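You operate a simulated robot arm through the tools that you are given. There is no shell and no other tool.

You are at the controls of a simulated two-armed robot. One attempt, no reset.

## Task
Give the orange cup 3 strokes of starter and stir it in.
Fine: park the pipe before stirring; stir with the purple-handled stick, back in its holder after; leave the other cups; the cup stays on its plate.

Only the result counts: the job must be done as asked and must still hold three seconds after the hand-in. Knocking over, shifting, dropping, spilling or breaking anything else fails it.

## Robot
Two 7-joint arms with fingered hands on one trunk that stands fixed in place. Base frame: the origin is at the foot of the trunk, x ahead of it, y to its left, z up. Readings come in mm, rad, newtons and seconds.
The left shoulder is at [47, 125, 1249], the right one opposite. With the tool pointing down near the work surface each hand reaches from about 360 to 760 mm from the base axis, measured 20 degrees to its own side. Payload 3.6 kg a hand.
The TCP of each hand is the grasp point between the finger pads, 30 mm short of the fingertips. In the tool frame z runs along the fingers and y along their closing line. The gripper opens to 104 mm. The gripper's body begins 35 mm behind the TCP. The gripper is a hand of 4 fingers: y runs from the thumb to the fingers, the wrist lies at [-15, -104, -178] in the tool frame, and closing takes about 1.5 s.
Orientation is told as [roll, pitch, yaw] about the base's x, y, z axes, in that order, counted from this pose: with the fingers straight down and the wrist toward the robot, the tool's x, y and z point along [0, 1, 0], [1, 0, 0] and [0, 0, -1] of the base frame.

## Interface
- The arms move only by the tool jog_arm. It takes "left_motion", "right_motion" or both (then of equal length, played together; a hand with none holds still); each is a list of rows, each a list of 7 numbers: the turn, a rotation vector about the tool's x, y, z in units of 5 degrees (1.0 is 5 degrees), then the shift along the tool's x, y, z in units of 20 mm (1.0 is 20 mm), then the gripper command, from -1 (fully open) to 1 (shut), values between in proportion. In form: [[wx, wy, wz, tx, ty, tz, claw], ...]. A call has 1 to 20 rows; each row shifts and turns the commanded pose from where the row before left it, along the tool's axes as they then stand. A call with a number of a shift or a turn outside -1 to 1 is refused whole. Rows are played at 5 a second. More than 50 mm and 0.15 rad between two rows, or a gripper value outside its range, and nothing of the call is played. Where a pose cannot be reached the arm comes as near as it can. A force on the tool above 40 N (or 10 N above the force at the start of the call, whichever is more), or a blocked arm, ends the call early, and 0.2 s more pass. The fingers move at their own pace (about 72 mm/s each) and stop on an object; they squeeze with about 25 N. The grip force told is the motor's: it shows also when the fingers shut on nothing. Time passes only in rows, and 0.2 s behind the last, so rows that do not move let the fingers close. It gives the time, the measured TCP pose, the force on the tool (base axes), the opening and the grip force at its end, in the units of the frame above (readings bear some noise), with the torque about the TCP (base axes, N m) and any sound that the robot's microphone picked up, and new pictures: "views" is both (left out), scene, wrist or none (wrist: the cameras of the hands that moved).
- Cameras (640 x 400 px; columns grow to the right, rows downward): "scene" is now at [143.1, -43.8, 1404.1]; the picture's right is [-0.47, -0.88, 0.00], its down [-0.37, 0.20, -0.91] and it looks along [0.80, -0.43, -0.42] (base axes); focal length 214 px, centre (320, 200). "left" rides on the left gripper at [-61, -92, -130] in its tool frame; the picture's right is [-0.81, -0.28, 0.52], its down [0.53, -0.71, 0.46] and it looks along [0.24, 0.64, 0.72] (tool axes); focal length 275 px, centre (320, 200). "right" rides on the right gripper at [61, -92, -130] in its tool frame; the picture's right is [-0.81, 0.27, -0.52], its down [-0.53, -0.71, 0.46] and it looks along [-0.24, 0.65, 0.72] (tool axes); focal length 275 px, centre (320, 200). There is no depth. A picture from a camera that has moved, and an enlarged one, comes with that camera's place and axes in the base frame and with its lens.
- move_column(by): slides the trunk up (or, below 0, down) by that many mm; the arms and the scene camera ride with it, the base frame stays. It gives what a move gives, with no picture.
- grasp_type(shape, hand): the hand has 4 fingers and takes this shape, open, in about a second: jaw (thumb against the fingers, like two jaws); tri (thumb and two fingers); tip (a fingertip pinch); poke (one finger out to press); point (the index stretched); flat (the hand flat); cup (the hand cupped); fist (a fist). The gripper value then closes the fingers along that shape, each until it touches; the sizes above hold for jaw. It gives what a move gives, with no picture.
- aim_head(pan, tilt): turns the head with the scene camera to pan (to the left, within 1.396 rad either way) and tilt (down, from -0.506 to 1.204), counted from straight ahead of the robot. It gives what a move gives, and a new picture of the scene camera.
- close_up(camera, box): a new picture of the part [left, top, right, bottom] of that camera's present view, enlarged. The clock stands still meanwhile.
- finish_job(): hands the job in; it is judged then, once.

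Nothing tells you positions but the pictures and the camera data. Unless the task says otherwise, let go and move clear before handing in.

The tools are called after ">>>" by a JSON object that holds its "name" and its "arguments". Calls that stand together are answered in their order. jog_arm: Moves the arms, as the interface text tells. Its arguments: {"type":"object","properties":{"left_motion":{"type":"array","items":{"type":"array","items":{"type":"number"}}},"right_motion":{"type":"array","items":{"type":"array","items":{"type":"number"}}},"views":{"type":"string","enum":["both","scene","wrist","none"]}},"required":[]} The other tools are called the same way: move_column (by) slides the trunk up or down; grasp_type (shape, hand) gives the hand a shape; aim_head (pan, tilt) turns the head that bears the scene camera; close_up (camera, box) takes an enlarged picture of a part of a camera's view; finish_job () hands the job in.

At the start:

```text
clock: 0.0
left_tool_pos: [484.8, 4.1, 1356.7]
left_tcp_rot: [0.0, -0.001, 0.002]
left_wrist_force: [0.9, 0.7, 0.8]
left_moment: [0.02, 0.01, 0.0]
left_finger_gap: 103.5
left_grip_force: 0.1
left_shape: jaw
right_tool_pos: [283.0, -310.3, 1378.5]
right_tcp_rot: [0.0, 0.0, 0.0]
right_wrist_force: [-0.7, -0.1, -0.6]
right_moment: [0.02, 0.01, -0.02]
right_finger_gap: 103.5
right_grip_force: 0.1
right_shape: jaw
trunk travel left (down, up): [-475.0, 61.0]
head pan, tilt: [-0.496, 0.438]
```

scene: 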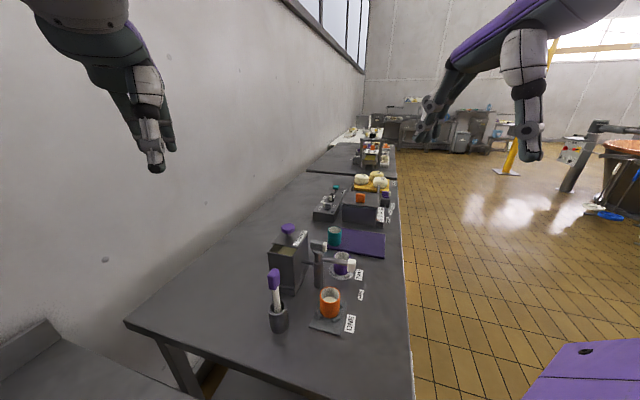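
right: 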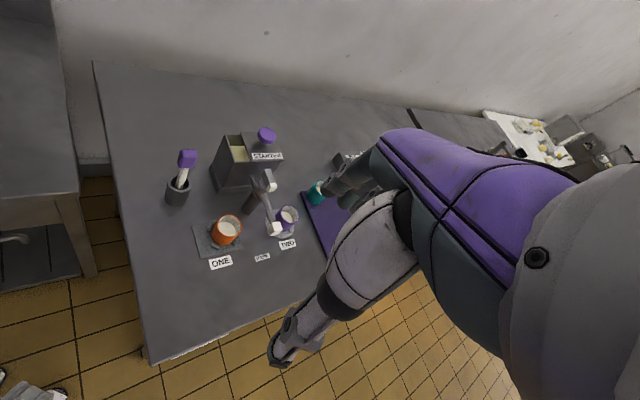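
left: 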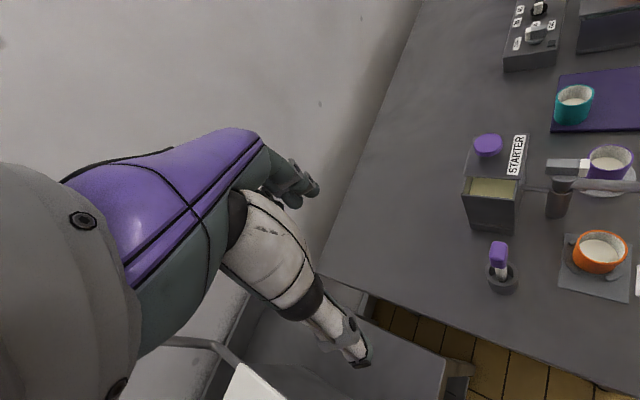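

I see a bench with a starter pump box (purple knob), a swivelling pipe over the purple cup, the orange cup on a plate labelled ONE, and a purple-handled stick in a holder. I'll take close-ups first to understand the mechanism.

>>> {"name": "close_up", "arguments": {"camera": "scene", "box": [240, 200, 400, 350]}}

>>> {"name": "close_up", "arguments": {"camera": "right", "box": [140, 110, 340, 280]}}

>>> {"name": "close_up", "arguments": {"camera": "left", "box": [440, 110, 640, 310]}}

>>> {"name": "close_up", "arguments": {"camera": "scene", "box": [300, 120, 420, 240]}}

```text
2.67 times, centred on (320, 275) of scene
camera zoom: at [143.1, -43.8, 1404.1], right [-0.47, -0.88, 0.0], down [-0.37, 0.2, -0.91], along [0.8, -0.43, -0.42], focal length 572 px, centre (320, 0)
```

zoom: 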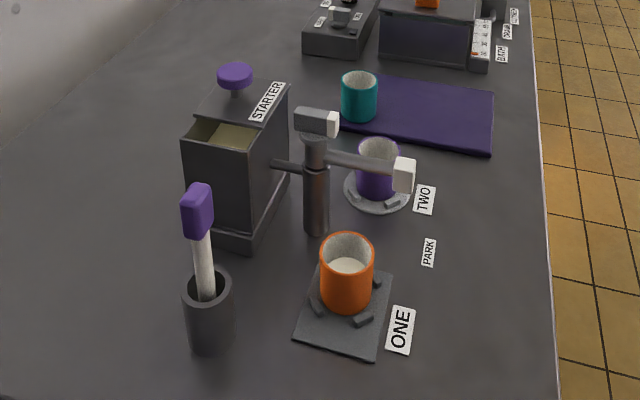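

```text
2.35 times, centred on (240, 195) of right
camera zoom: at [192.1, -247.9, 1508.4], right [0.27, -0.81, 0.52], down [-0.71, -0.53, -0.46], along [0.65, -0.24, -0.72], focal length 648 px, centre (508, 212)
```

zoom: 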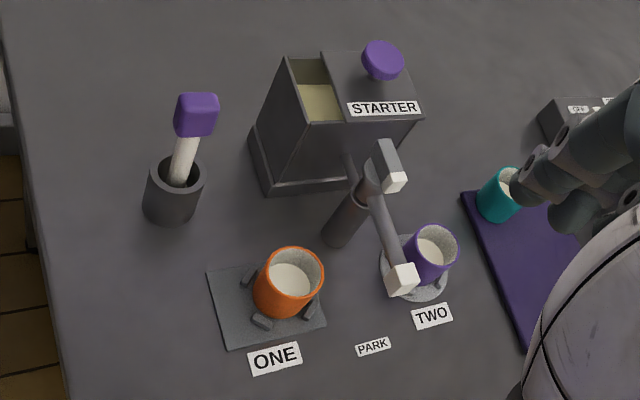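

```text
2.00 times, centred on (540, 210) of left
camera zoom: at [391.8, -57.3, 1489.0], right [-0.28, -0.81, -0.52], down [-0.71, 0.53, -0.46], along [0.64, 0.24, -0.72], focal length 551 px, centre (-120, 180)
```

zoom: 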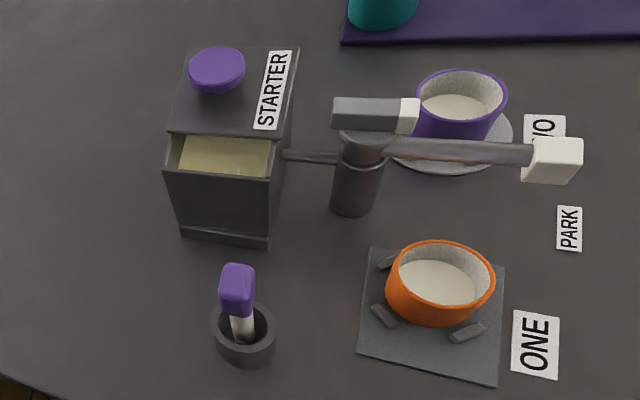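

```text
3.33 times, centred on (360, 180) of scene
camera zoom: at [143.1, -43.8, 1404.1], right [-0.47, -0.88, 0.0], down [-0.37, 0.2, -0.91], along [0.8, -0.43, -0.42], focal length 715 px, centre (187, 267)
```

zoom: 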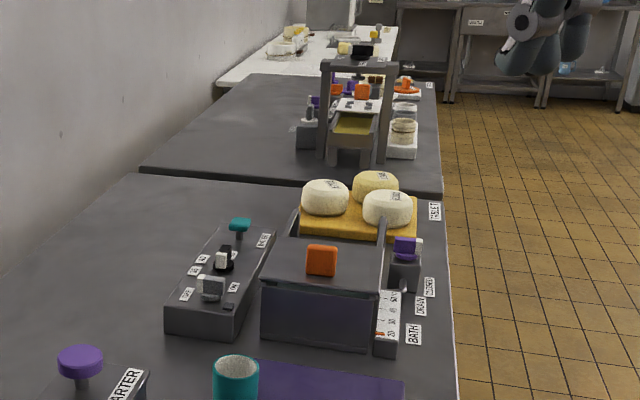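

The pipe's nozzle currently sits roughly at the PARK bearing, around its post near (596,-282). The orange cup is near (490,-262), the pump knob near (685,-223,1049), and the stick near (525,-127). I'll pull the left arm back out of the way and bring the right hand nearer for better views.

>>> {"name": "jog_arm", "arguments": {"left_motion": [[0, 0, 0, 0.6, -0.65, 0, 0], [0, 0, 0, 0.6, -0.65, 0, 0], [0, 0, 0, 0.6, -0.65, 0, 0], [0, 0, 0, 0.6, -0.65, 0, 0], [0, 0, 0, 0.6, -0.65, 0, 0], [0, 0, 0, 0.6, -0.65, 0, 0], [0, 0, 0, 0.6, -0.65, 0, 0], [0, 0, 0, 0.6, -0.65, 0, 0], [0, 0, 0, 0.6, -0.65, 0, 0], [0, 0, 0, 0.6, -0.65, 0, 0], [0, 0, 0, 0.6, -0.65, 0, 0], [0, 0, 0, 0.6, -0.65, 0, 0]], "right_motion": [[0, 0, 0, 0.125, 0.7, 0.85, -0.3], [0, 0, 0, 0.125, 0.7, 0.85, -0.3], [0, 0, 0, 0.125, 0.7, 0.85, -0.3], [0, 0, 0, 0.125, 0.7, 0.85, -0.3], [0, 0, 0, 0.125, 0.7, 0.85, -0.3], [0, 0, 0, 0.125, 0.7, 0.85, -0.3], [0, 0, 0, 0.125, 0.7, 0.85, -0.3], [0, 0, 0, 0.125, 0.7, 0.85, -0.3], [0, 0, 0, 0.125, 0.7, 0.85, -0.3], [0, 0, 0, 0.125, 0.7, 0.85, -0.3], [0, 0, 0, 0.125, 0.7, 0.85, -0.3], [0, 0, 0, 0.125, 0.7, 0.85, -0.3]]}}

>>> {"name": "aim_head", "arguments": {"pan": -0.42, "tilt": 0.75}}

```text
clock: 2.6
left_tool_pos: [328.8, 149.7, 1358.1]
left_tcp_rot: [0.002, 0.002, 0.0]
left_wrist_force: [0.8, 0.5, 0.1]
left_moment: [-0.03, -0.02, 0.0]
left_finger_gap: 52.5
left_grip_force: 0.0
left_shape: jaw
right_tool_pos: [452.0, -279.9, 1174.3]
right_tcp_rot: [0.001, -0.002, -0.001]
right_wrist_force: [0.8, -0.1, 0.3]
right_moment: [0.0, -0.01, -0.01]
right_finger_gap: 68.2
right_grip_force: 0.1
right_shape: jaw
trunk travel left (down, up): [-475.0, 61.0]
head pan, tilt: [-0.496, 0.438]
camera scene: at [143.2, -43.3, 1404.1], right [-0.47, -0.88, 0.0], down [-0.37, 0.2, -0.91], along [0.8, -0.43, -0.42], focal length 214 px, centre (320, 200)
camera right: at [360.0, -217.6, 1304.1], right [0.28, -0.81, 0.52], down [-0.71, -0.53, -0.46], along [0.65, -0.24, -0.72], focal length 275 px, centre (320, 200)
camera left: at [235.8, 87.5, 1489.3], right [-0.28, -0.81, -0.52], down [-0.71, 0.53, -0.46], along [0.64, 0.24, -0.73], focal length 275 px, centre (320, 200)
```

scene: 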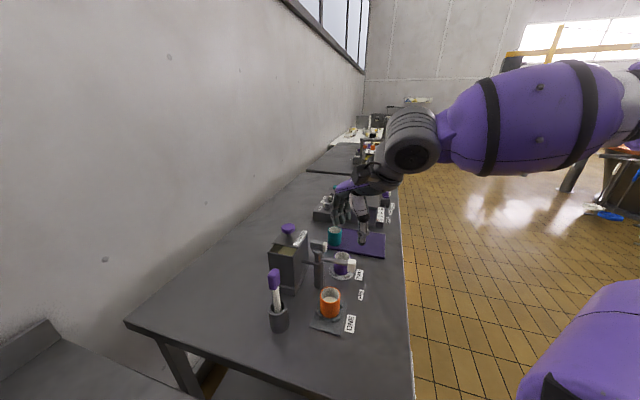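
right: 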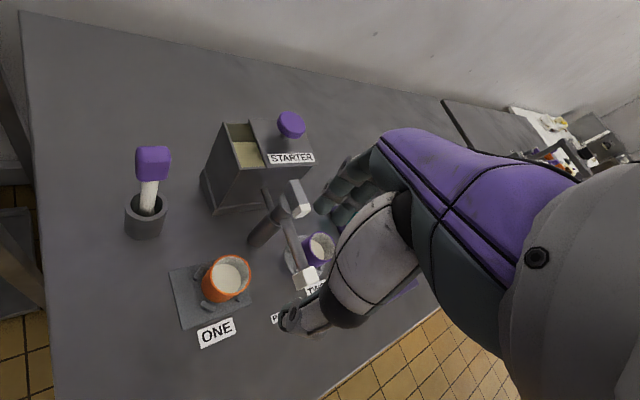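
left: 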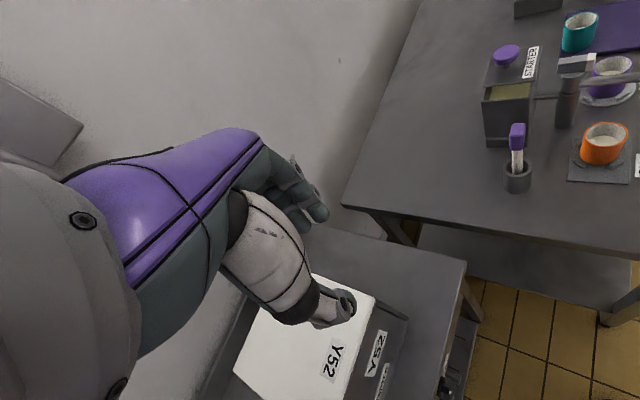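

```text
clock: 3.4
left_tool_pos: [329.2, 148.3, 1359.4]
left_tcp_rot: [0.0, -0.001, 0.001]
left_wrist_force: [0.3, 0.1, 0.5]
left_moment: [0.01, -0.02, 0.0]
left_finger_gap: 52.3
left_grip_force: 0.0
left_shape: jaw
right_tool_pos: [451.4, -280.7, 1174.6]
right_tcp_rot: [0.002, -0.001, 0.0]
right_wrist_force: [0.6, -0.7, 0.2]
right_moment: [0.0, -0.02, -0.01]
right_finger_gap: 68.3
right_grip_force: 0.0
right_shape: jaw
trunk travel left (down, up): [-475.0, 61.0]
head pan, tilt: [-0.421, 0.75]
camera scene: at [137.7, -33.9, 1376.6], right [-0.41, -0.91, 0.0], down [-0.62, 0.28, -0.73], along [0.67, -0.3, -0.68], focal length 214 px, centre (320, 200)
```

scene: 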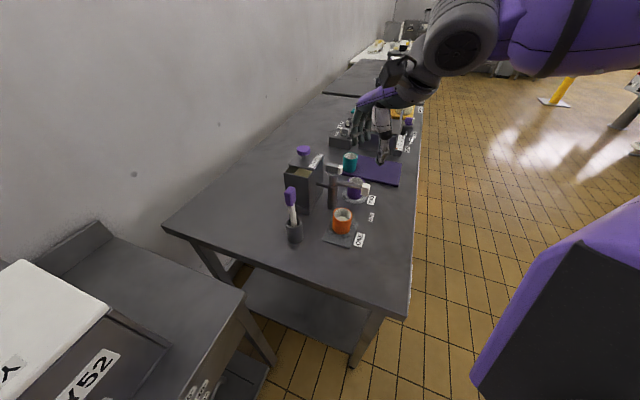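

The views are better now, so I'll zoom in on the mechanism and the stick.

>>> {"name": "close_up", "arguments": {"camera": "right", "box": [160, 90, 340, 350]}}

>>> {"name": "close_up", "arguments": {"camera": "right", "box": [230, 160, 340, 340]}}

>>> {"name": "close_up", "arguments": {"camera": "left", "box": [470, 20, 640, 210]}}

>>> {"name": "close_up", "arguments": {"camera": "scene", "box": [270, 130, 400, 260]}}

```text
1.54 times, centred on (250, 220) of right
camera zoom: at [359.6, -218.0, 1304.4], right [0.27, -0.81, 0.52], down [-0.71, -0.53, -0.46], along [0.65, -0.24, -0.72], focal length 424 px, centre (428, 169)
```

zoom: 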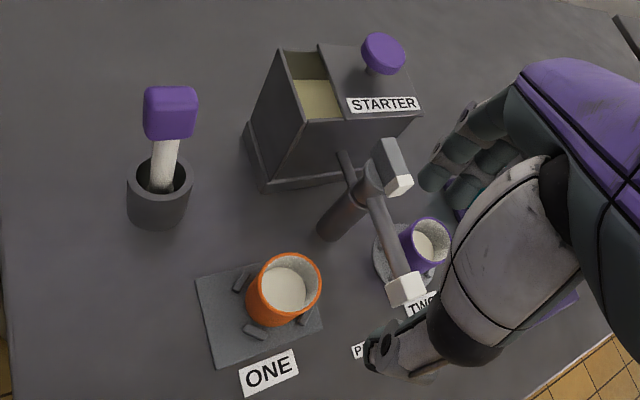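

```text
2.22 times, centred on (285, 250) of right
camera zoom: at [359.6, -218.0, 1304.4], right [0.27, -0.81, 0.52], down [-0.71, -0.53, -0.46], along [0.65, -0.24, -0.72], focal length 612 px, centre (398, 89)
```

zoom: 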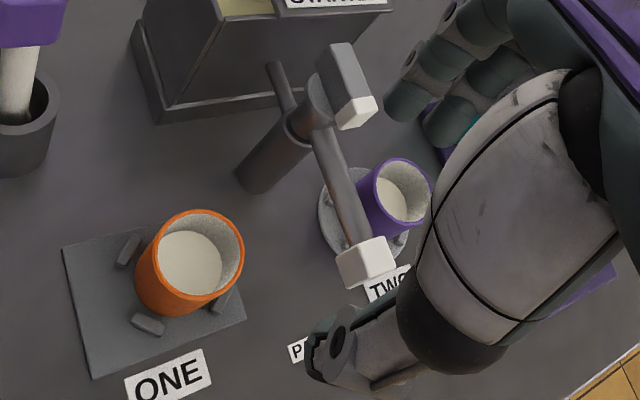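

```text
2.11 times, centred on (555, 115) of left
camera zoom: at [235.8, 86.8, 1489.4], right [-0.28, -0.81, -0.52], down [-0.71, 0.53, -0.46], along [0.64, 0.24, -0.72], focal length 580 px, centre (-175, 379)
```

zoom: 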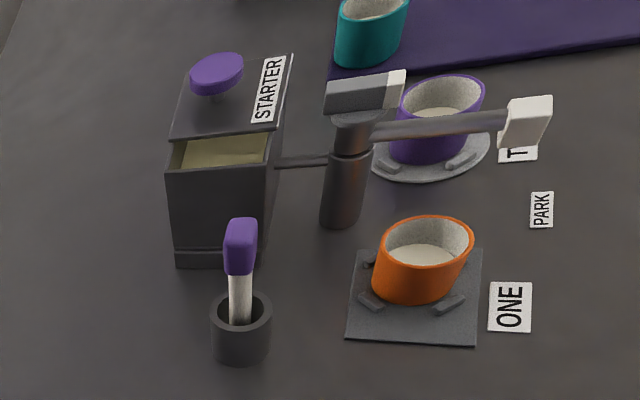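

```text
3.08 times, centred on (335, 195) of scene
camera zoom: at [137.7, -33.9, 1376.6], right [-0.41, -0.91, 0.0], down [-0.62, 0.28, -0.73], along [0.67, -0.3, -0.68], focal length 660 px, centre (274, 215)
```

zoom: 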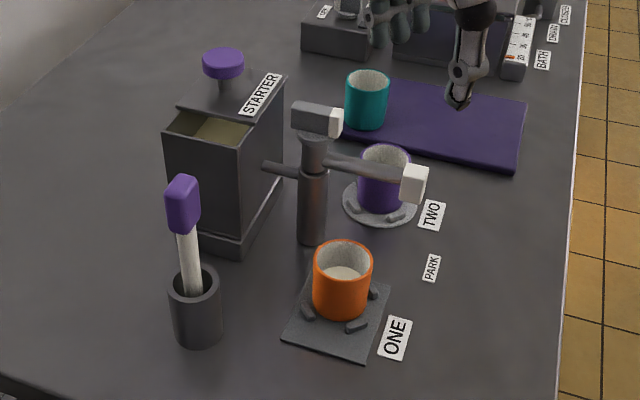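

The handle on top of the post, at about (597,-282,1017), lies parallel to the pipe. Pipe and handle both point at about 225°, and cup ONE is at about 169° around the post. I'll move the right hand above the handle and check from a safe height that the yaw range I need is reachable.

>>> {"name": "jog_arm", "arguments": {"right_motion": [[0, 0, 0, 0, 0.906, 0.3, -0.3], [0, 0, 0, 0, 0.906, 0.3, -0.3], [0, 0, 0, 0, 0.906, 0.3, -0.3], [0, 0, 0, 0, 0.906, 0.3, -0.3], [0, 0, 0, 0, 0.906, 0.3, -0.3], [0, 0, 0, 0, 0.906, 0.3, -0.3], [0, 0, 0, 0, 0.906, 0.3, -0.3], [0, 0, 0, 0, 0.906, 0.3, -0.3], [0, 0, 1, 0, 0, 0, -0.3], [0, 0, 1, 0, 0, 0, -0.3], [0, 0, 1, 0, 0, 0, -0.3], [0, 0, 1, 0, 0, 0, -0.3], [0, 0, 1, 0, 0, 0, -0.3], [0, 0, 1, 0, 0, 0, -0.3], [0, 0, 1, 0, 0, 0, -0.3], [0, 0, 1, 0, 0, 0, -0.3], [0, 0, 1, 0, 0, 0, -0.3]]}}

```text
clock: 7.0
left_tool_pos: [328.1, 149.3, 1357.4]
left_tcp_rot: [-0.001, 0.002, -0.001]
left_wrist_force: [0.1, 0.7, -0.4]
left_moment: [-0.03, -0.01, -0.01]
left_finger_gap: 52.6
left_grip_force: 0.0
left_shape: jaw
right_tool_pos: [597.6, -281.2, 1126.0]
right_tcp_rot: [0.001, -0.002, -0.787]
right_wrist_force: [-0.5, -0.1, 0.1]
right_moment: [0.0, 0.0, 0.03]
right_finger_gap: 68.1
right_grip_force: 0.1
right_shape: jaw
trunk travel left (down, up): [-475.0, 61.0]
head pan, tilt: [-0.421, 0.75]
camera scene: at [138.0, -33.9, 1376.5], right [-0.41, -0.91, 0.0], down [-0.62, 0.28, -0.73], along [0.67, -0.3, -0.68], focal length 214 px, centre (320, 200)
camera right: at [575.4, -171.0, 1256.3], right [-0.38, -0.77, 0.52], down [-0.88, 0.13, -0.46], along [0.28, -0.63, -0.72], focal length 275 px, centre (320, 200)
```

scene: 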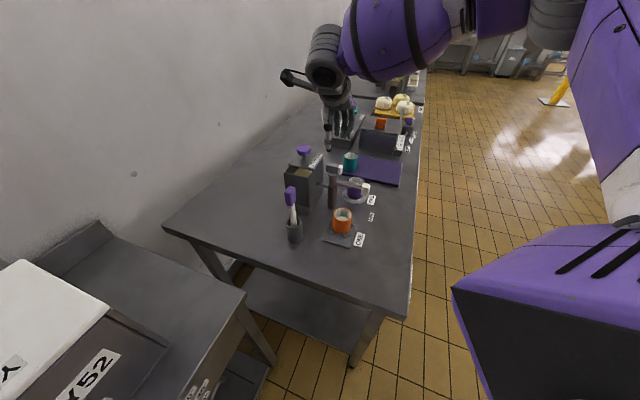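
right: 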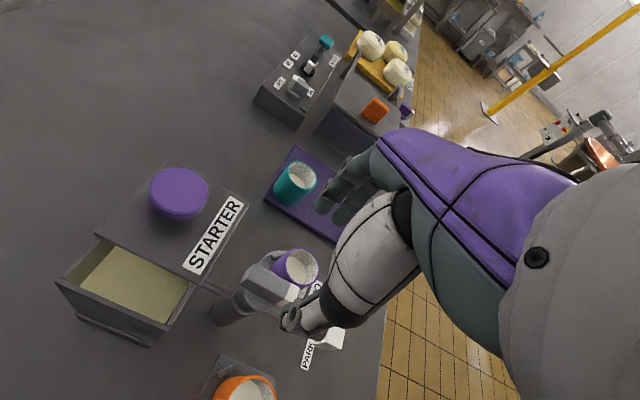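

The pose is reachable. I'll rotate on to yaw -100° to test the range, and take a close-up from here.

>>> {"name": "close_up", "arguments": {"camera": "right", "box": [190, 220, 370, 380]}}

>>> {"name": "jog_arm", "arguments": {"right_motion": [[0, 0, 1, 0, 0, 0, -0.3], [0, 0, 1, 0, 0, 0, -0.3], [0, 0, 1, 0, 0, 0, -0.3], [0, 0, 1, 0, 0, 0, -0.3], [0, 0, 1, 0, 0, 0, -0.3], [0, 0, 1, 0, 0, 0, -0.3], [0, 0, 1, 0, 0, 0, -0.3], [0, 0, 1, 0, 0, 0, -0.3], [0, 0, 1, 0, 0, 0, -0.3], [0, 0, 1, 0, 0, 0, -0.3], [0, 0, 1, 0, 0, 0, -0.3], [0, 0, 1, 0, 0, 0, -0.3]]}}

```text
2.50 times, centred on (280, 300) of right
camera zoom: at [575.4, -171.0, 1256.3], right [-0.38, -0.77, 0.52], down [-0.88, 0.13, -0.46], along [0.28, -0.63, -0.72], focal length 688 px, centre (420, -50)
```

zoom: 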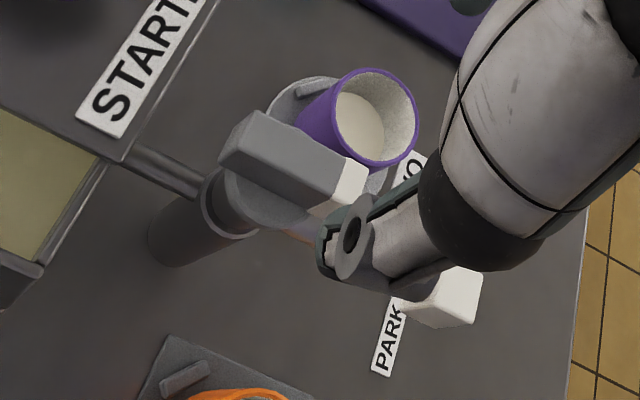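

```text
clock: 9.6
left_tool_pos: [329.1, 148.5, 1358.9]
left_tcp_rot: [0.0, 0.001, -0.001]
left_wrist_force: [-0.2, -0.4, -0.2]
left_moment: [0.03, 0.02, -0.03]
left_finger_gap: 52.3
left_grip_force: 0.1
left_shape: jaw
right_tool_pos: [583.6, -322.2, 1124.2]
right_tcp_rot: [0.005, 0.011, -1.718]
right_wrist_force: [0.2, 0.4, -0.2]
right_moment: [-0.01, 0.01, 0.0]
right_finger_gap: 67.8
right_grip_force: 0.0
right_shape: jaw
right hand out of reach, approached as far as the arm can: row 8, 9, 10, 11
trunk travel left (down, up): [-475.0, 61.0]
head pan, tilt: [-0.421, 0.75]
camera scene: at [138.1, -34.3, 1376.5], right [-0.41, -0.91, 0.0], down [-0.62, 0.28, -0.73], along [0.67, -0.3, -0.68], focal length 214 px, centre (320, 200)
camera right: at [658.1, -241.2, 1255.6], right [-0.85, -0.16, 0.51], down [-0.42, 0.79, -0.45], along [-0.33, -0.59, -0.73], focal length 275 px, centre (320, 200)
```

scene: 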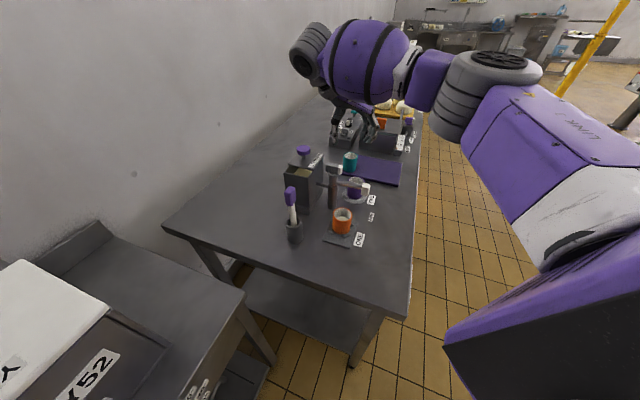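
right: 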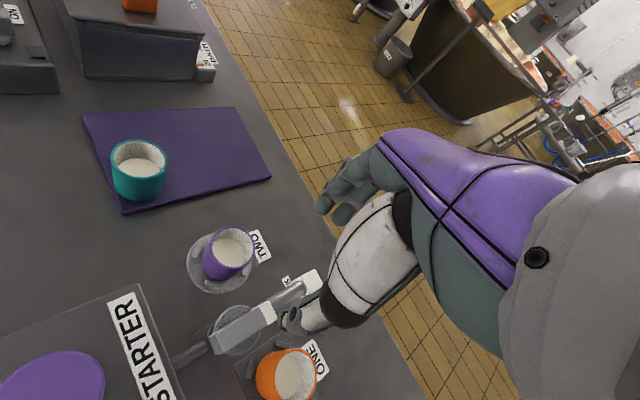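

Yaw is limited to about -80° here, so I can't turn the handle the whole way with a rigid grip. I'll look at the hand's real shape before choosing how to move the pipe arm.

>>> {"name": "close_up", "arguments": {"camera": "scene", "box": [290, 60, 420, 190]}}

>>> {"name": "close_up", "arguments": {"camera": "right", "box": [150, 200, 340, 400]}}

>>> {"name": "close_up", "arguments": {"camera": "left", "box": [470, 20, 640, 210]}}

```text
3.08 times, centred on (355, 125) of scene
camera zoom: at [138.1, -34.3, 1376.5], right [-0.41, -0.91, 0.0], down [-0.62, 0.28, -0.73], along [0.67, -0.3, -0.68], focal length 660 px, centre (212, 431)
```

zoom: 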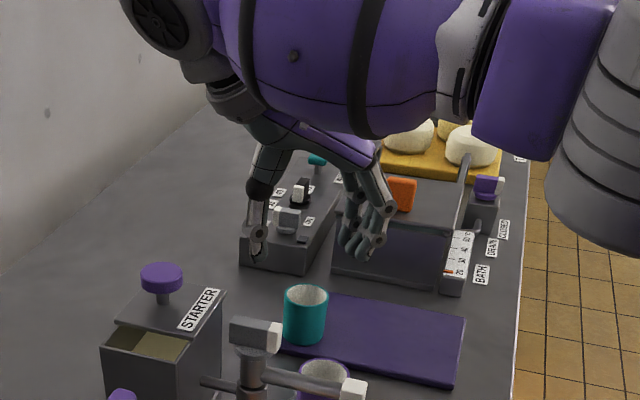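

```text
2.00 times, centred on (245, 300) of right
camera zoom: at [658.1, -241.2, 1255.6], right [-0.85, -0.16, 0.51], down [-0.42, 0.79, -0.45], along [-0.33, -0.59, -0.73], focal length 551 px, centre (470, 0)
```

zoom: 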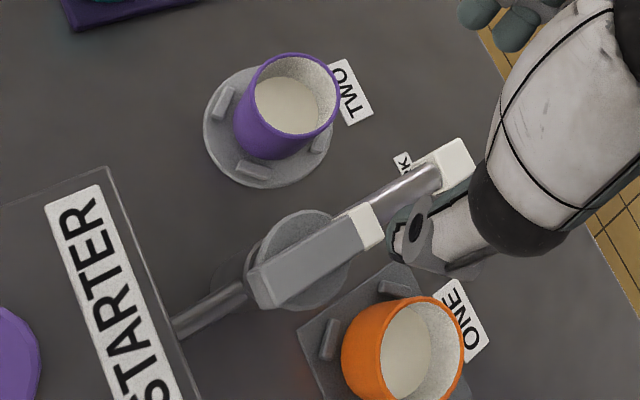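

```text
2.11 times, centred on (555, 115) of left
camera zoom: at [236.2, 86.4, 1489.3], right [-0.28, -0.81, -0.52], down [-0.71, 0.53, -0.45], along [0.64, 0.24, -0.73], focal length 580 px, centre (-175, 379)
```

zoom: 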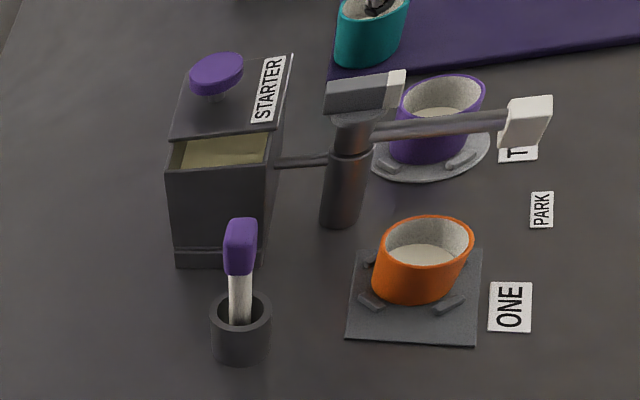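

I'd like to know whether yaw -100° is reachable lower down, still clear above the handle. I'll test at TCP height about 1076.

>>> {"name": "jog_arm", "arguments": {"right_motion": [[0, 0, -1, 0, 0, 0, -0.3], [0, 0, -1, 0, 0, 0, -0.3], [0, 0, -1, 0, 0, 0, -0.3], [0, 0, -1, 0, 0, 0, -0.3], [0, 0, -1, 0, 0, 0, -0.3], [0, 0, -1, 0, 0, 0, -0.3], [0, 0, -1, 0, 0, 0, -0.3], [0, 0, -1, 0, 0, 0, -0.3]], "views": "none"}}

```text
clock: 11.4
left_tool_pos: [327.9, 148.2, 1358.6]
left_tcp_rot: [-0.001, -0.002, -0.001]
left_wrist_force: [-0.8, -0.4, -0.1]
left_moment: [0.0, -0.02, 0.03]
left_finger_gap: 52.8
left_grip_force: 0.1
left_shape: jaw
right_tool_pos: [585.0, -320.4, 1124.2]
right_tcp_rot: [0.011, 0.005, -1.06]
right_wrist_force: [-0.2, 0.7, -0.1]
right_moment: [-0.02, 0.0, -0.01]
right_finger_gap: 67.8
right_grip_force: 0.1
right_shape: jaw
trunk travel left (down, up): [-475.0, 61.0]
head pan, tilt: [-0.421, 0.75]
```

>>> {"name": "jog_arm", "arguments": {"right_motion": [[0, 0, 0, 0.483, -0.455, 0.8, -0.3], [0, 0, 0, 0.483, -0.455, 0.8, -0.3], [0, 0, 0, 0.483, -0.455, 0.8, -0.3], [0, 0, 1, 0, 0, 0, -0.3], [0, 0, 1, 0, 0, 0, -0.3], [0, 0, 1, 0, 0, 0, -0.3], [0, 0, 1, 0, 0, 0, -0.3], [0, 0, 1, 0, 0, 0, -0.3], [0, 0, 1, 0, 0, 0, -0.3], [0, 0, 1, 0, 0, 0, -0.3], [0, 0, 1, 0, 0, 0, -0.3]], "views": "scene"}}

```text
clock: 13.8
left_tool_pos: [328.2, 149.5, 1358.7]
left_tcp_rot: [-0.001, 0.0, 0.001]
left_wrist_force: [-0.5, 0.4, 0.1]
left_moment: [0.01, 0.02, 0.01]
left_finger_gap: 52.4
left_grip_force: 0.1
left_shape: jaw
right_tool_pos: [569.5, -300.1, 1077.7]
right_tcp_rot: [0.006, 0.012, -1.76]
right_wrist_force: [-0.1, 0.1, -0.3]
right_moment: [-0.01, 0.0, 0.03]
right_finger_gap: 67.9
right_grip_force: 0.0
right_shape: jaw
right hand out of reach, approached as far as the arm can: row 8, 9, 10, 11
trunk travel left (down, up): [-475.0, 61.0]
head pan, tilt: [-0.421, 0.75]
camera scene: at [137.6, -34.0, 1376.6], right [-0.41, -0.91, 0.0], down [-0.62, 0.28, -0.73], along [0.67, -0.3, -0.68], focal length 214 px, centre (320, 200)
```

scene: 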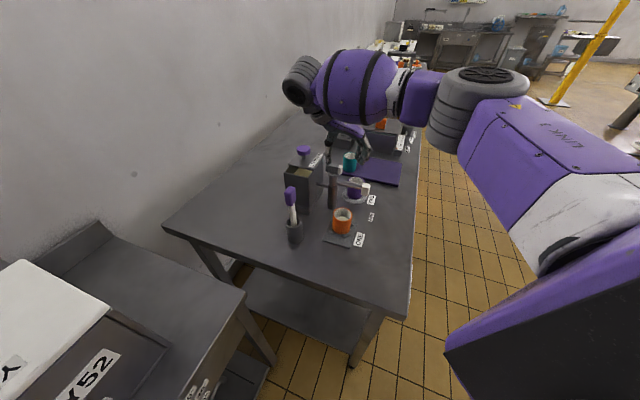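

Lower and nearer to the robot the yaw gets further. I'd rather grip the pipe arm itself at a radius of about 65 mm, so I'll test the end pose above the bench there.

>>> {"name": "jog_arm", "arguments": {"right_motion": [[0, 0, 0, -0.787, -0.393, 0, -0.3], [0, 0, 0, -0.787, -0.393, 0, -0.3], [0, 0, 0, -0.787, -0.393, 0, -0.3]], "views": "both"}}

```text
clock: 14.6
left_tool_pos: [329.2, 148.9, 1358.9]
left_tcp_rot: [0.0, -0.001, -0.001]
left_wrist_force: [0.9, 0.0, -1.0]
left_moment: [0.0, 0.0, -0.01]
left_finger_gap: 52.5
left_grip_force: 0.0
left_shape: jaw
right_tool_pos: [528.1, -267.0, 1078.9]
right_tcp_rot: [0.005, 0.009, -1.761]
right_wrist_force: [0.7, 0.3, -0.2]
right_moment: [-0.01, -0.01, 0.02]
right_finger_gap: 67.8
right_grip_force: 0.1
right_shape: jaw
trunk travel left (down, up): [-475.0, 61.0]
head pan, tilt: [-0.421, 0.75]
camera scene: at [137.4, -33.8, 1376.6], right [-0.41, -0.91, 0.0], down [-0.62, 0.28, -0.73], along [0.67, -0.3, -0.68], focal length 214 px, centre (320, 200)
camera right: at [604.9, -189.2, 1209.1], right [-0.85, -0.12, 0.51], down [-0.39, 0.8, -0.45], along [-0.36, -0.58, -0.73], focal length 275 px, centre (320, 200)
```

scene: 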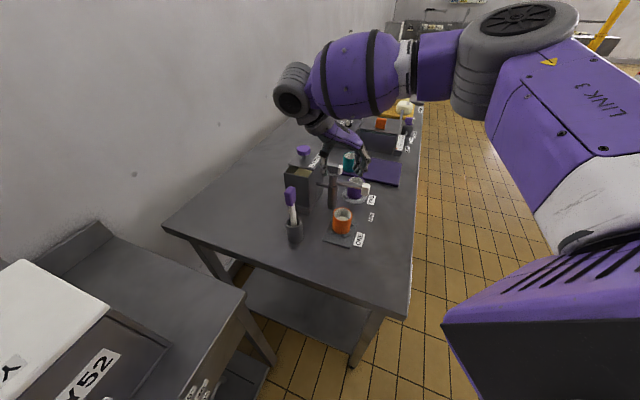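
right: 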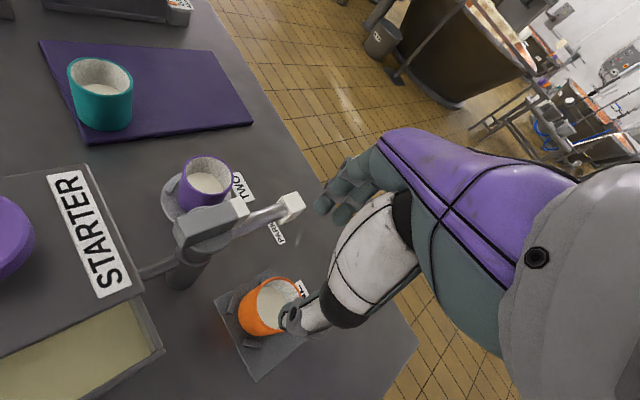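

The end pose is reachable. From this pose I'll zoom in for a more precise fix on the cup and the pipe arm.

>>> {"name": "close_up", "arguments": {"camera": "right", "box": [140, 150, 340, 390]}}

>>> {"name": "close_up", "arguments": {"camera": "scene", "box": [280, 100, 400, 260]}}

```text
1.67 times, centred on (240, 270) of right
camera zoom: at [604.9, -189.2, 1209.1], right [-0.85, -0.12, 0.51], down [-0.39, 0.8, -0.45], along [-0.36, -0.58, -0.73], focal length 459 px, centre (453, 83)
```

zoom: 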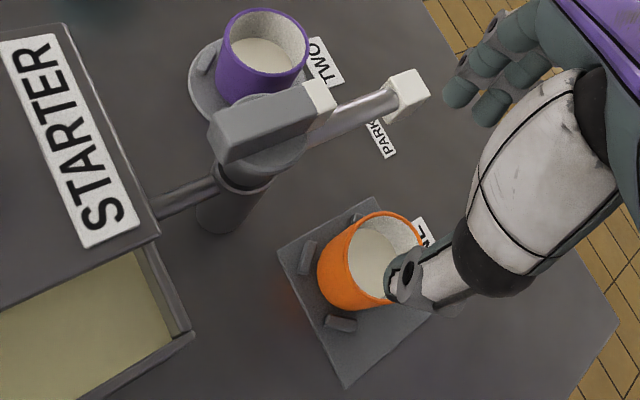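

```text
2.50 times, centred on (340, 180) of scene
camera zoom: at [137.4, -33.8, 1376.6], right [-0.41, -0.91, 0.0], down [-0.62, 0.28, -0.73], along [0.67, -0.3, -0.68], focal length 536 px, centre (270, 250)
```

zoom: 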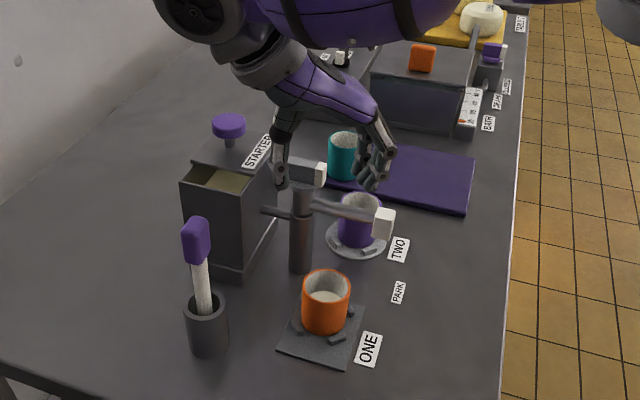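

Post axis is near (596,-282), the arm bar at z≈972, the nozzle at radius ≈105, and cup ONE at ≈169°. I'll turn back to yaw -45° and line up above the pipe arm at radius 66.

>>> {"name": "jog_arm", "arguments": {"right_motion": [[0, 0, -1, 0, 0, 0, -0.3], [0, 0, -1, 0, 0, 0, -0.3], [0, 0, -1, 0, 0, 0, -0.3], [0, 0, -1, 0, 0, 0, -0.3], [0, 0, -1, 0, 0, 0, -0.3], [0, 0, -1, 0, 0, 0, -0.3], [0, 0, -1, 0, 0, 0, -0.3], [0, 0, -1, 0, 0, 0, -0.3], [0, 0, -1, 0, 0, 0, -0.3], [0, 0, -1, 0, 0, 0, -0.3], [0, 0, -1, 0, 0, 0, -0.3], [0, 0, -0.18, 0, 0, 0, -0.3], [0, 0, 0, -0.35, 0.74, 0, -0.3], [0, 0, 0, -0.35, 0.74, 0, -0.3], [0, 0, 0, -0.35, 0.74, 0, -0.3], [0, 0, 0, -0.35, 0.74, 0, -0.3]], "views": "both"}}

```text
clock: 18.0
left_tool_pos: [328.7, 148.1, 1358.2]
left_tcp_rot: [0.001, -0.001, 0.001]
left_wrist_force: [1.0, 1.0, 0.0]
left_moment: [0.0, 0.01, 0.0]
left_finger_gap: 52.5
left_grip_force: 0.1
left_shape: jaw
right_tool_pos: [550.7, -329.0, 1077.4]
right_tcp_rot: [0.013, 0.003, -0.786]
right_wrist_force: [0.1, 0.2, -0.7]
right_moment: [0.03, 0.01, 0.01]
right_finger_gap: 67.8
right_grip_force: 0.1
right_shape: jaw
trunk travel left (down, up): [-475.0, 61.0]
head pan, tilt: [-0.421, 0.75]
camera scene: at [137.8, -34.2, 1376.5], right [-0.41, -0.91, 0.0], down [-0.62, 0.28, -0.73], along [0.67, -0.3, -0.68], focal length 214 px, centre (320, 200)
camera right: at [528.5, -221.3, 1208.2], right [-0.38, -0.77, 0.51], down [-0.88, 0.13, -0.46], along [0.29, -0.62, -0.73], focal length 275 px, centre (320, 200)
```

scene: 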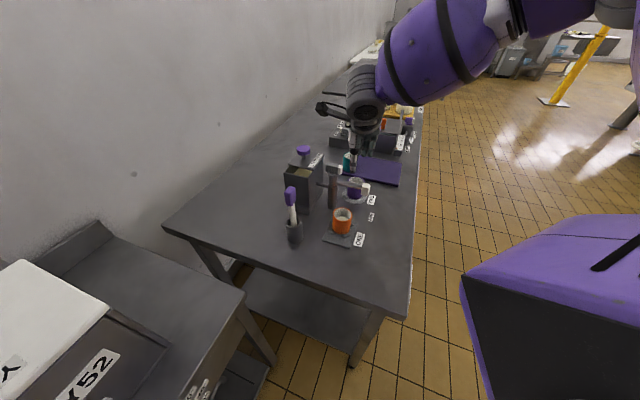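
right: 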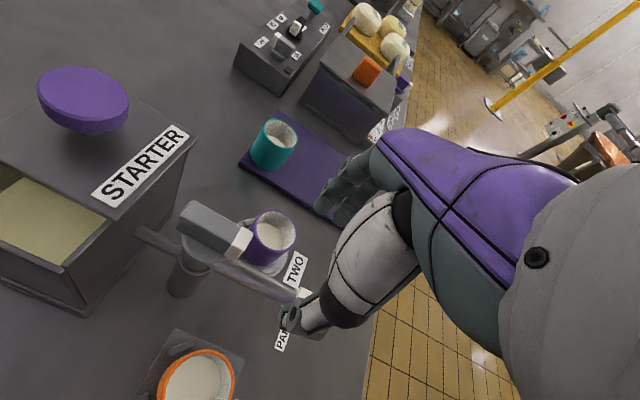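

The bar lies directly below the open jaws. I'll lower until the tips reach about z 973, then check.

>>> {"name": "jog_arm", "arguments": {"right_motion": [[0, 0, 0, 0, 0, 0.75, -0.3], [0, 0, 0, 0, 0, 0.75, -0.3], [0, 0, 0, 0, 0, 0.75, -0.3], [0, 0, 0, 0, 0, 0.75, -0.3], [0, 0, 0, 0, 0, 0.7, -0.3]], "views": "both"}}

>>> {"name": "close_up", "arguments": {"camera": "right", "box": [140, 170, 360, 350]}}

>>> {"name": "close_up", "arguments": {"camera": "scene", "box": [300, 120, 400, 250]}}

>>> {"name": "close_up", "arguments": {"camera": "left", "box": [500, 20, 640, 180]}}

```text
clock: 19.2
left_tool_pos: [328.4, 149.3, 1357.9]
left_tcp_rot: [-0.001, 0.0, 0.0]
left_wrist_force: [-0.1, 0.3, 0.2]
left_moment: [-0.02, -0.01, -0.01]
left_finger_gap: 52.5
left_grip_force: 0.0
left_shape: jaw
right_tool_pos: [551.5, -328.2, 1002.8]
right_tcp_rot: [0.012, 0.003, -0.784]
right_wrist_force: [0.5, -0.6, -1.1]
right_moment: [0.01, 0.03, -0.02]
right_finger_gap: 67.8
right_grip_force: 0.0
right_shape: jaw
trunk travel left (down, up): [-475.0, 61.0]
head pan, tilt: [-0.421, 0.75]
camera scene: at [137.9, -34.0, 1376.5], right [-0.41, -0.91, 0.0], down [-0.62, 0.28, -0.73], along [0.67, -0.3, -0.68], focal length 214 px, centre (320, 200)
camera right: at [529.0, -220.8, 1133.6], right [-0.38, -0.77, 0.51], down [-0.88, 0.13, -0.46], along [0.29, -0.62, -0.73], focal length 275 px, centre (320, 200)
```

scene: 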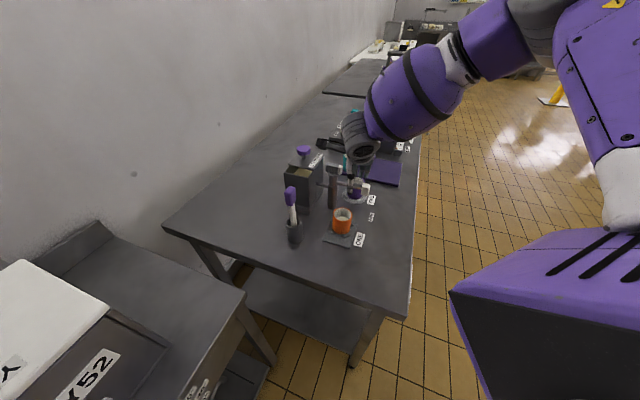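
right: 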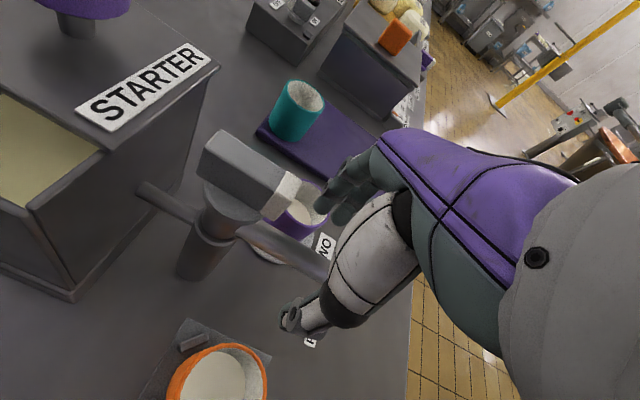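

```text
2.22 times, centred on (250, 260) of right
camera zoom: at [529.0, -220.8, 1133.6], right [-0.38, -0.77, 0.51], down [-0.88, 0.13, -0.46], along [0.29, -0.62, -0.73], focal length 612 px, centre (476, 67)
```

zoom: 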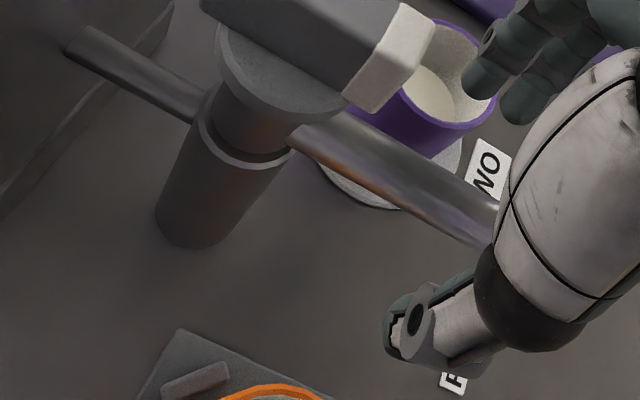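

```text
3.08 times, centred on (350, 185) of scene
camera zoom: at [137.9, -34.0, 1376.5], right [-0.41, -0.91, 0.0], down [-0.62, 0.28, -0.73], along [0.67, -0.3, -0.68], focal length 660 px, centre (228, 246)
```

zoom: 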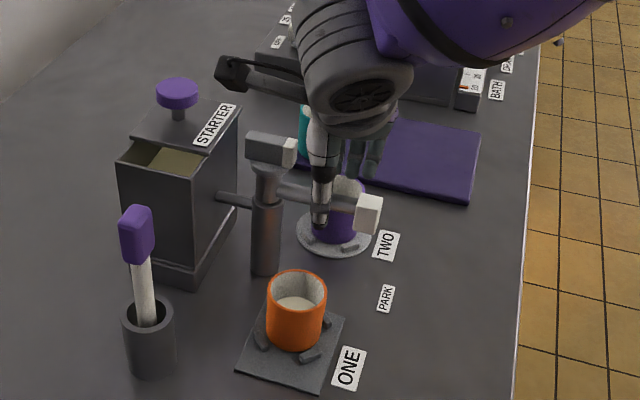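

```text
2.50 times, centred on (570, 100) of left
camera zoom: at [236.0, 86.7, 1489.3], right [-0.28, -0.81, -0.52], down [-0.71, 0.53, -0.46], along [0.64, 0.24, -0.72], focal length 688 px, centre (-305, 450)
```

zoom: 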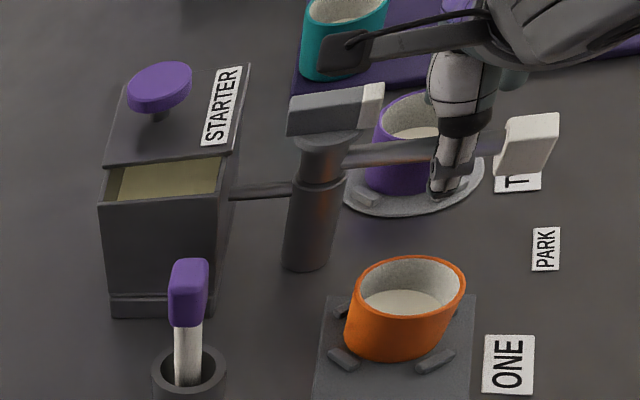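

The thumb and fingers straddle the bar as planned. I'll lower 5 mm more and close gently on it.

>>> {"name": "jog_arm", "arguments": {"right_motion": [[0, 0, 0, 0, 0, 0.25, -0.3], [0, 0, 0, 0, 0, 0, 0.2], [0, 0, 0, 0, 0, 0, 0.5], [0, 0, 0, 0, 0, 0, 0.8], [0, 0, 0, 0, 0, 0, 0.8], [0, 0, 0, 0, 0, 0, 0.8], [0, 0, 0, 0, 0, 0, 0.8]], "views": "both"}}

>>> {"name": "close_up", "arguments": {"camera": "scene", "box": [300, 120, 400, 250]}}

>>> {"name": "close_up", "arguments": {"camera": "right", "box": [140, 170, 360, 350]}}

```text
clock: 20.8
left_tool_pos: [328.2, 149.2, 1358.7]
left_tcp_rot: [-0.001, 0.0, 0.0]
left_wrist_force: [0.7, 0.1, 0.3]
left_moment: [0.0, 0.03, 0.02]
left_finger_gap: 52.5
left_grip_force: 0.0
left_shape: jaw
right_tool_pos: [551.6, -328.0, 997.9]
right_tcp_rot: [0.012, 0.001, -0.785]
right_wrist_force: [0.1, 1.3, 1.4]
right_moment: [0.05, 0.02, 0.05]
right_finger_gap: 10.7
right_grip_force: 25.0
right_shape: jaw
trunk travel left (down, up): [-475.0, 61.0]
head pan, tilt: [-0.421, 0.75]
camera scene: at [137.4, -33.7, 1376.6], right [-0.41, -0.91, 0.0], down [-0.62, 0.28, -0.73], along [0.67, -0.3, -0.68], focal length 214 px, centre (320, 200)
camera right: at [528.6, -220.5, 1129.2], right [-0.38, -0.77, 0.51], down [-0.88, 0.13, -0.46], along [0.29, -0.62, -0.73], focal length 275 px, centre (320, 200)
```

scene: 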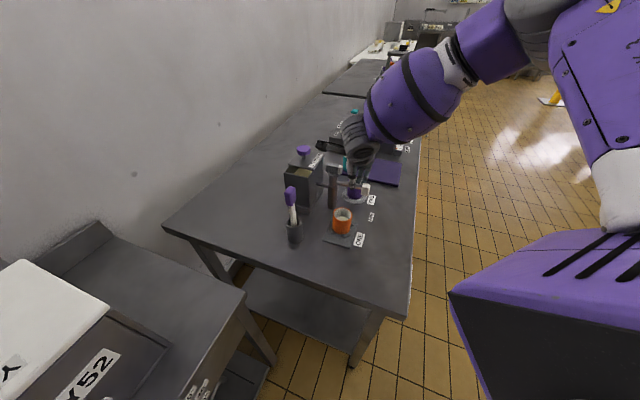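
right: 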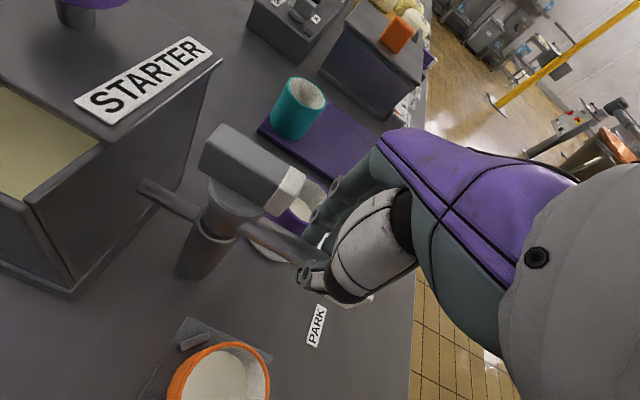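

```text
3.08 times, centred on (350, 185) of scene
camera zoom: at [137.4, -33.7, 1376.6], right [-0.41, -0.91, 0.0], down [-0.62, 0.28, -0.73], along [0.67, -0.3, -0.68], focal length 660 px, centre (228, 246)
```

zoom: 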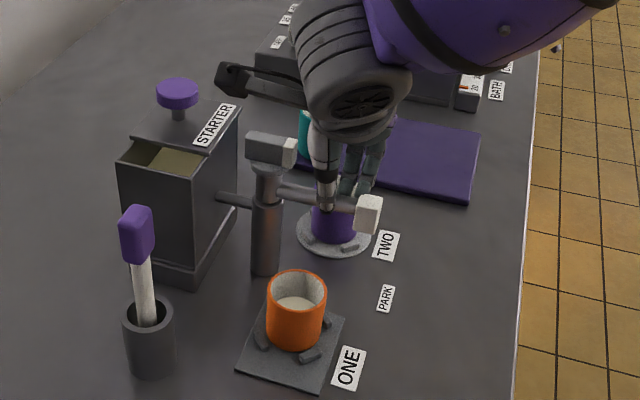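

```text
2.22 times, centred on (250, 260) of right
camera zoom: at [528.6, -220.5, 1129.2], right [-0.38, -0.77, 0.51], down [-0.88, 0.13, -0.46], along [0.29, -0.62, -0.73], focal length 612 px, centre (476, 67)
```

zoom: 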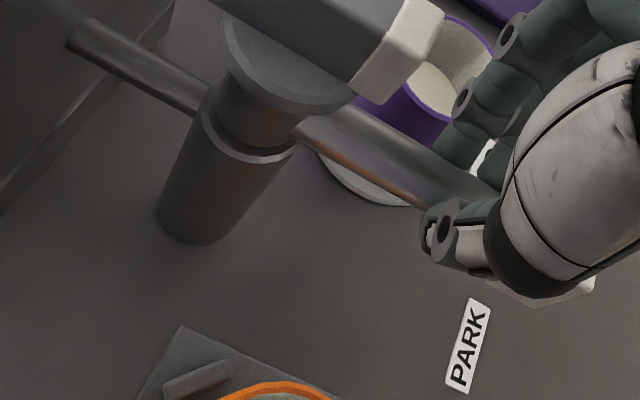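

The bar is gripped (10.7 mm) with no side load. Now I'll swing it clockwise toward cup ONE along the arc around the post, starting with 25°.

>>> {"name": "jog_arm", "arguments": {"right_motion": [[0, 0, 1, 0.006, -0.2815, 0, 0.8], [0, 0, 1, 0.006, -0.2815, 0, 0.8], [0, 0, 1, 0.006, -0.2815, 0, 0.8], [0, 0, 1, 0.006, -0.2815, 0, 0.8], [0, 0, 1, 0.006, -0.2815, 0, 0.8]], "views": "scene"}}

>>> {"name": "close_up", "arguments": {"camera": "scene", "box": [300, 120, 400, 250]}}

```text
clock: 22.0
left_tool_pos: [328.0, 149.8, 1358.9]
left_tcp_rot: [0.001, 0.001, -0.001]
left_wrist_force: [0.1, -0.1, 0.8]
left_moment: [0.0, 0.01, -0.05]
left_finger_gap: 52.5
left_grip_force: 0.2
left_shape: jaw
right_tool_pos: [534.6, -304.8, 998.4]
right_tcp_rot: [0.009, 0.006, -1.223]
right_wrist_force: [-0.3, 0.3, 1.0]
right_moment: [0.02, -0.02, 0.02]
right_finger_gap: 10.7
right_grip_force: 24.6
right_shape: jaw
trunk travel left (down, up): [-475.0, 61.0]
head pan, tilt: [-0.421, 0.75]
camera scene: at [137.8, -33.8, 1376.6], right [-0.41, -0.91, 0.0], down [-0.62, 0.28, -0.73], along [0.67, -0.3, -0.68], focal length 214 px, centre (320, 200)
```

scene: 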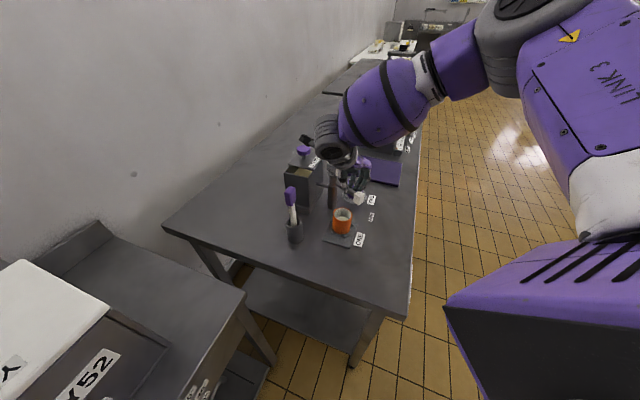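

```text
3.08 times, centred on (350, 185) of scene
camera zoom: at [137.8, -33.8, 1376.6], right [-0.41, -0.91, 0.0], down [-0.62, 0.28, -0.73], along [0.67, -0.3, -0.68], focal length 660 px, centre (228, 246)
```

zoom: 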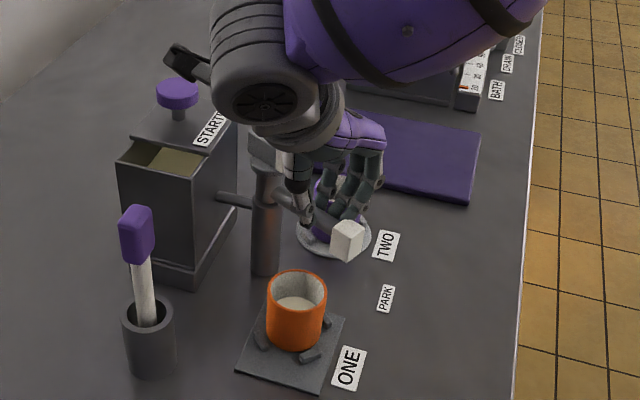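

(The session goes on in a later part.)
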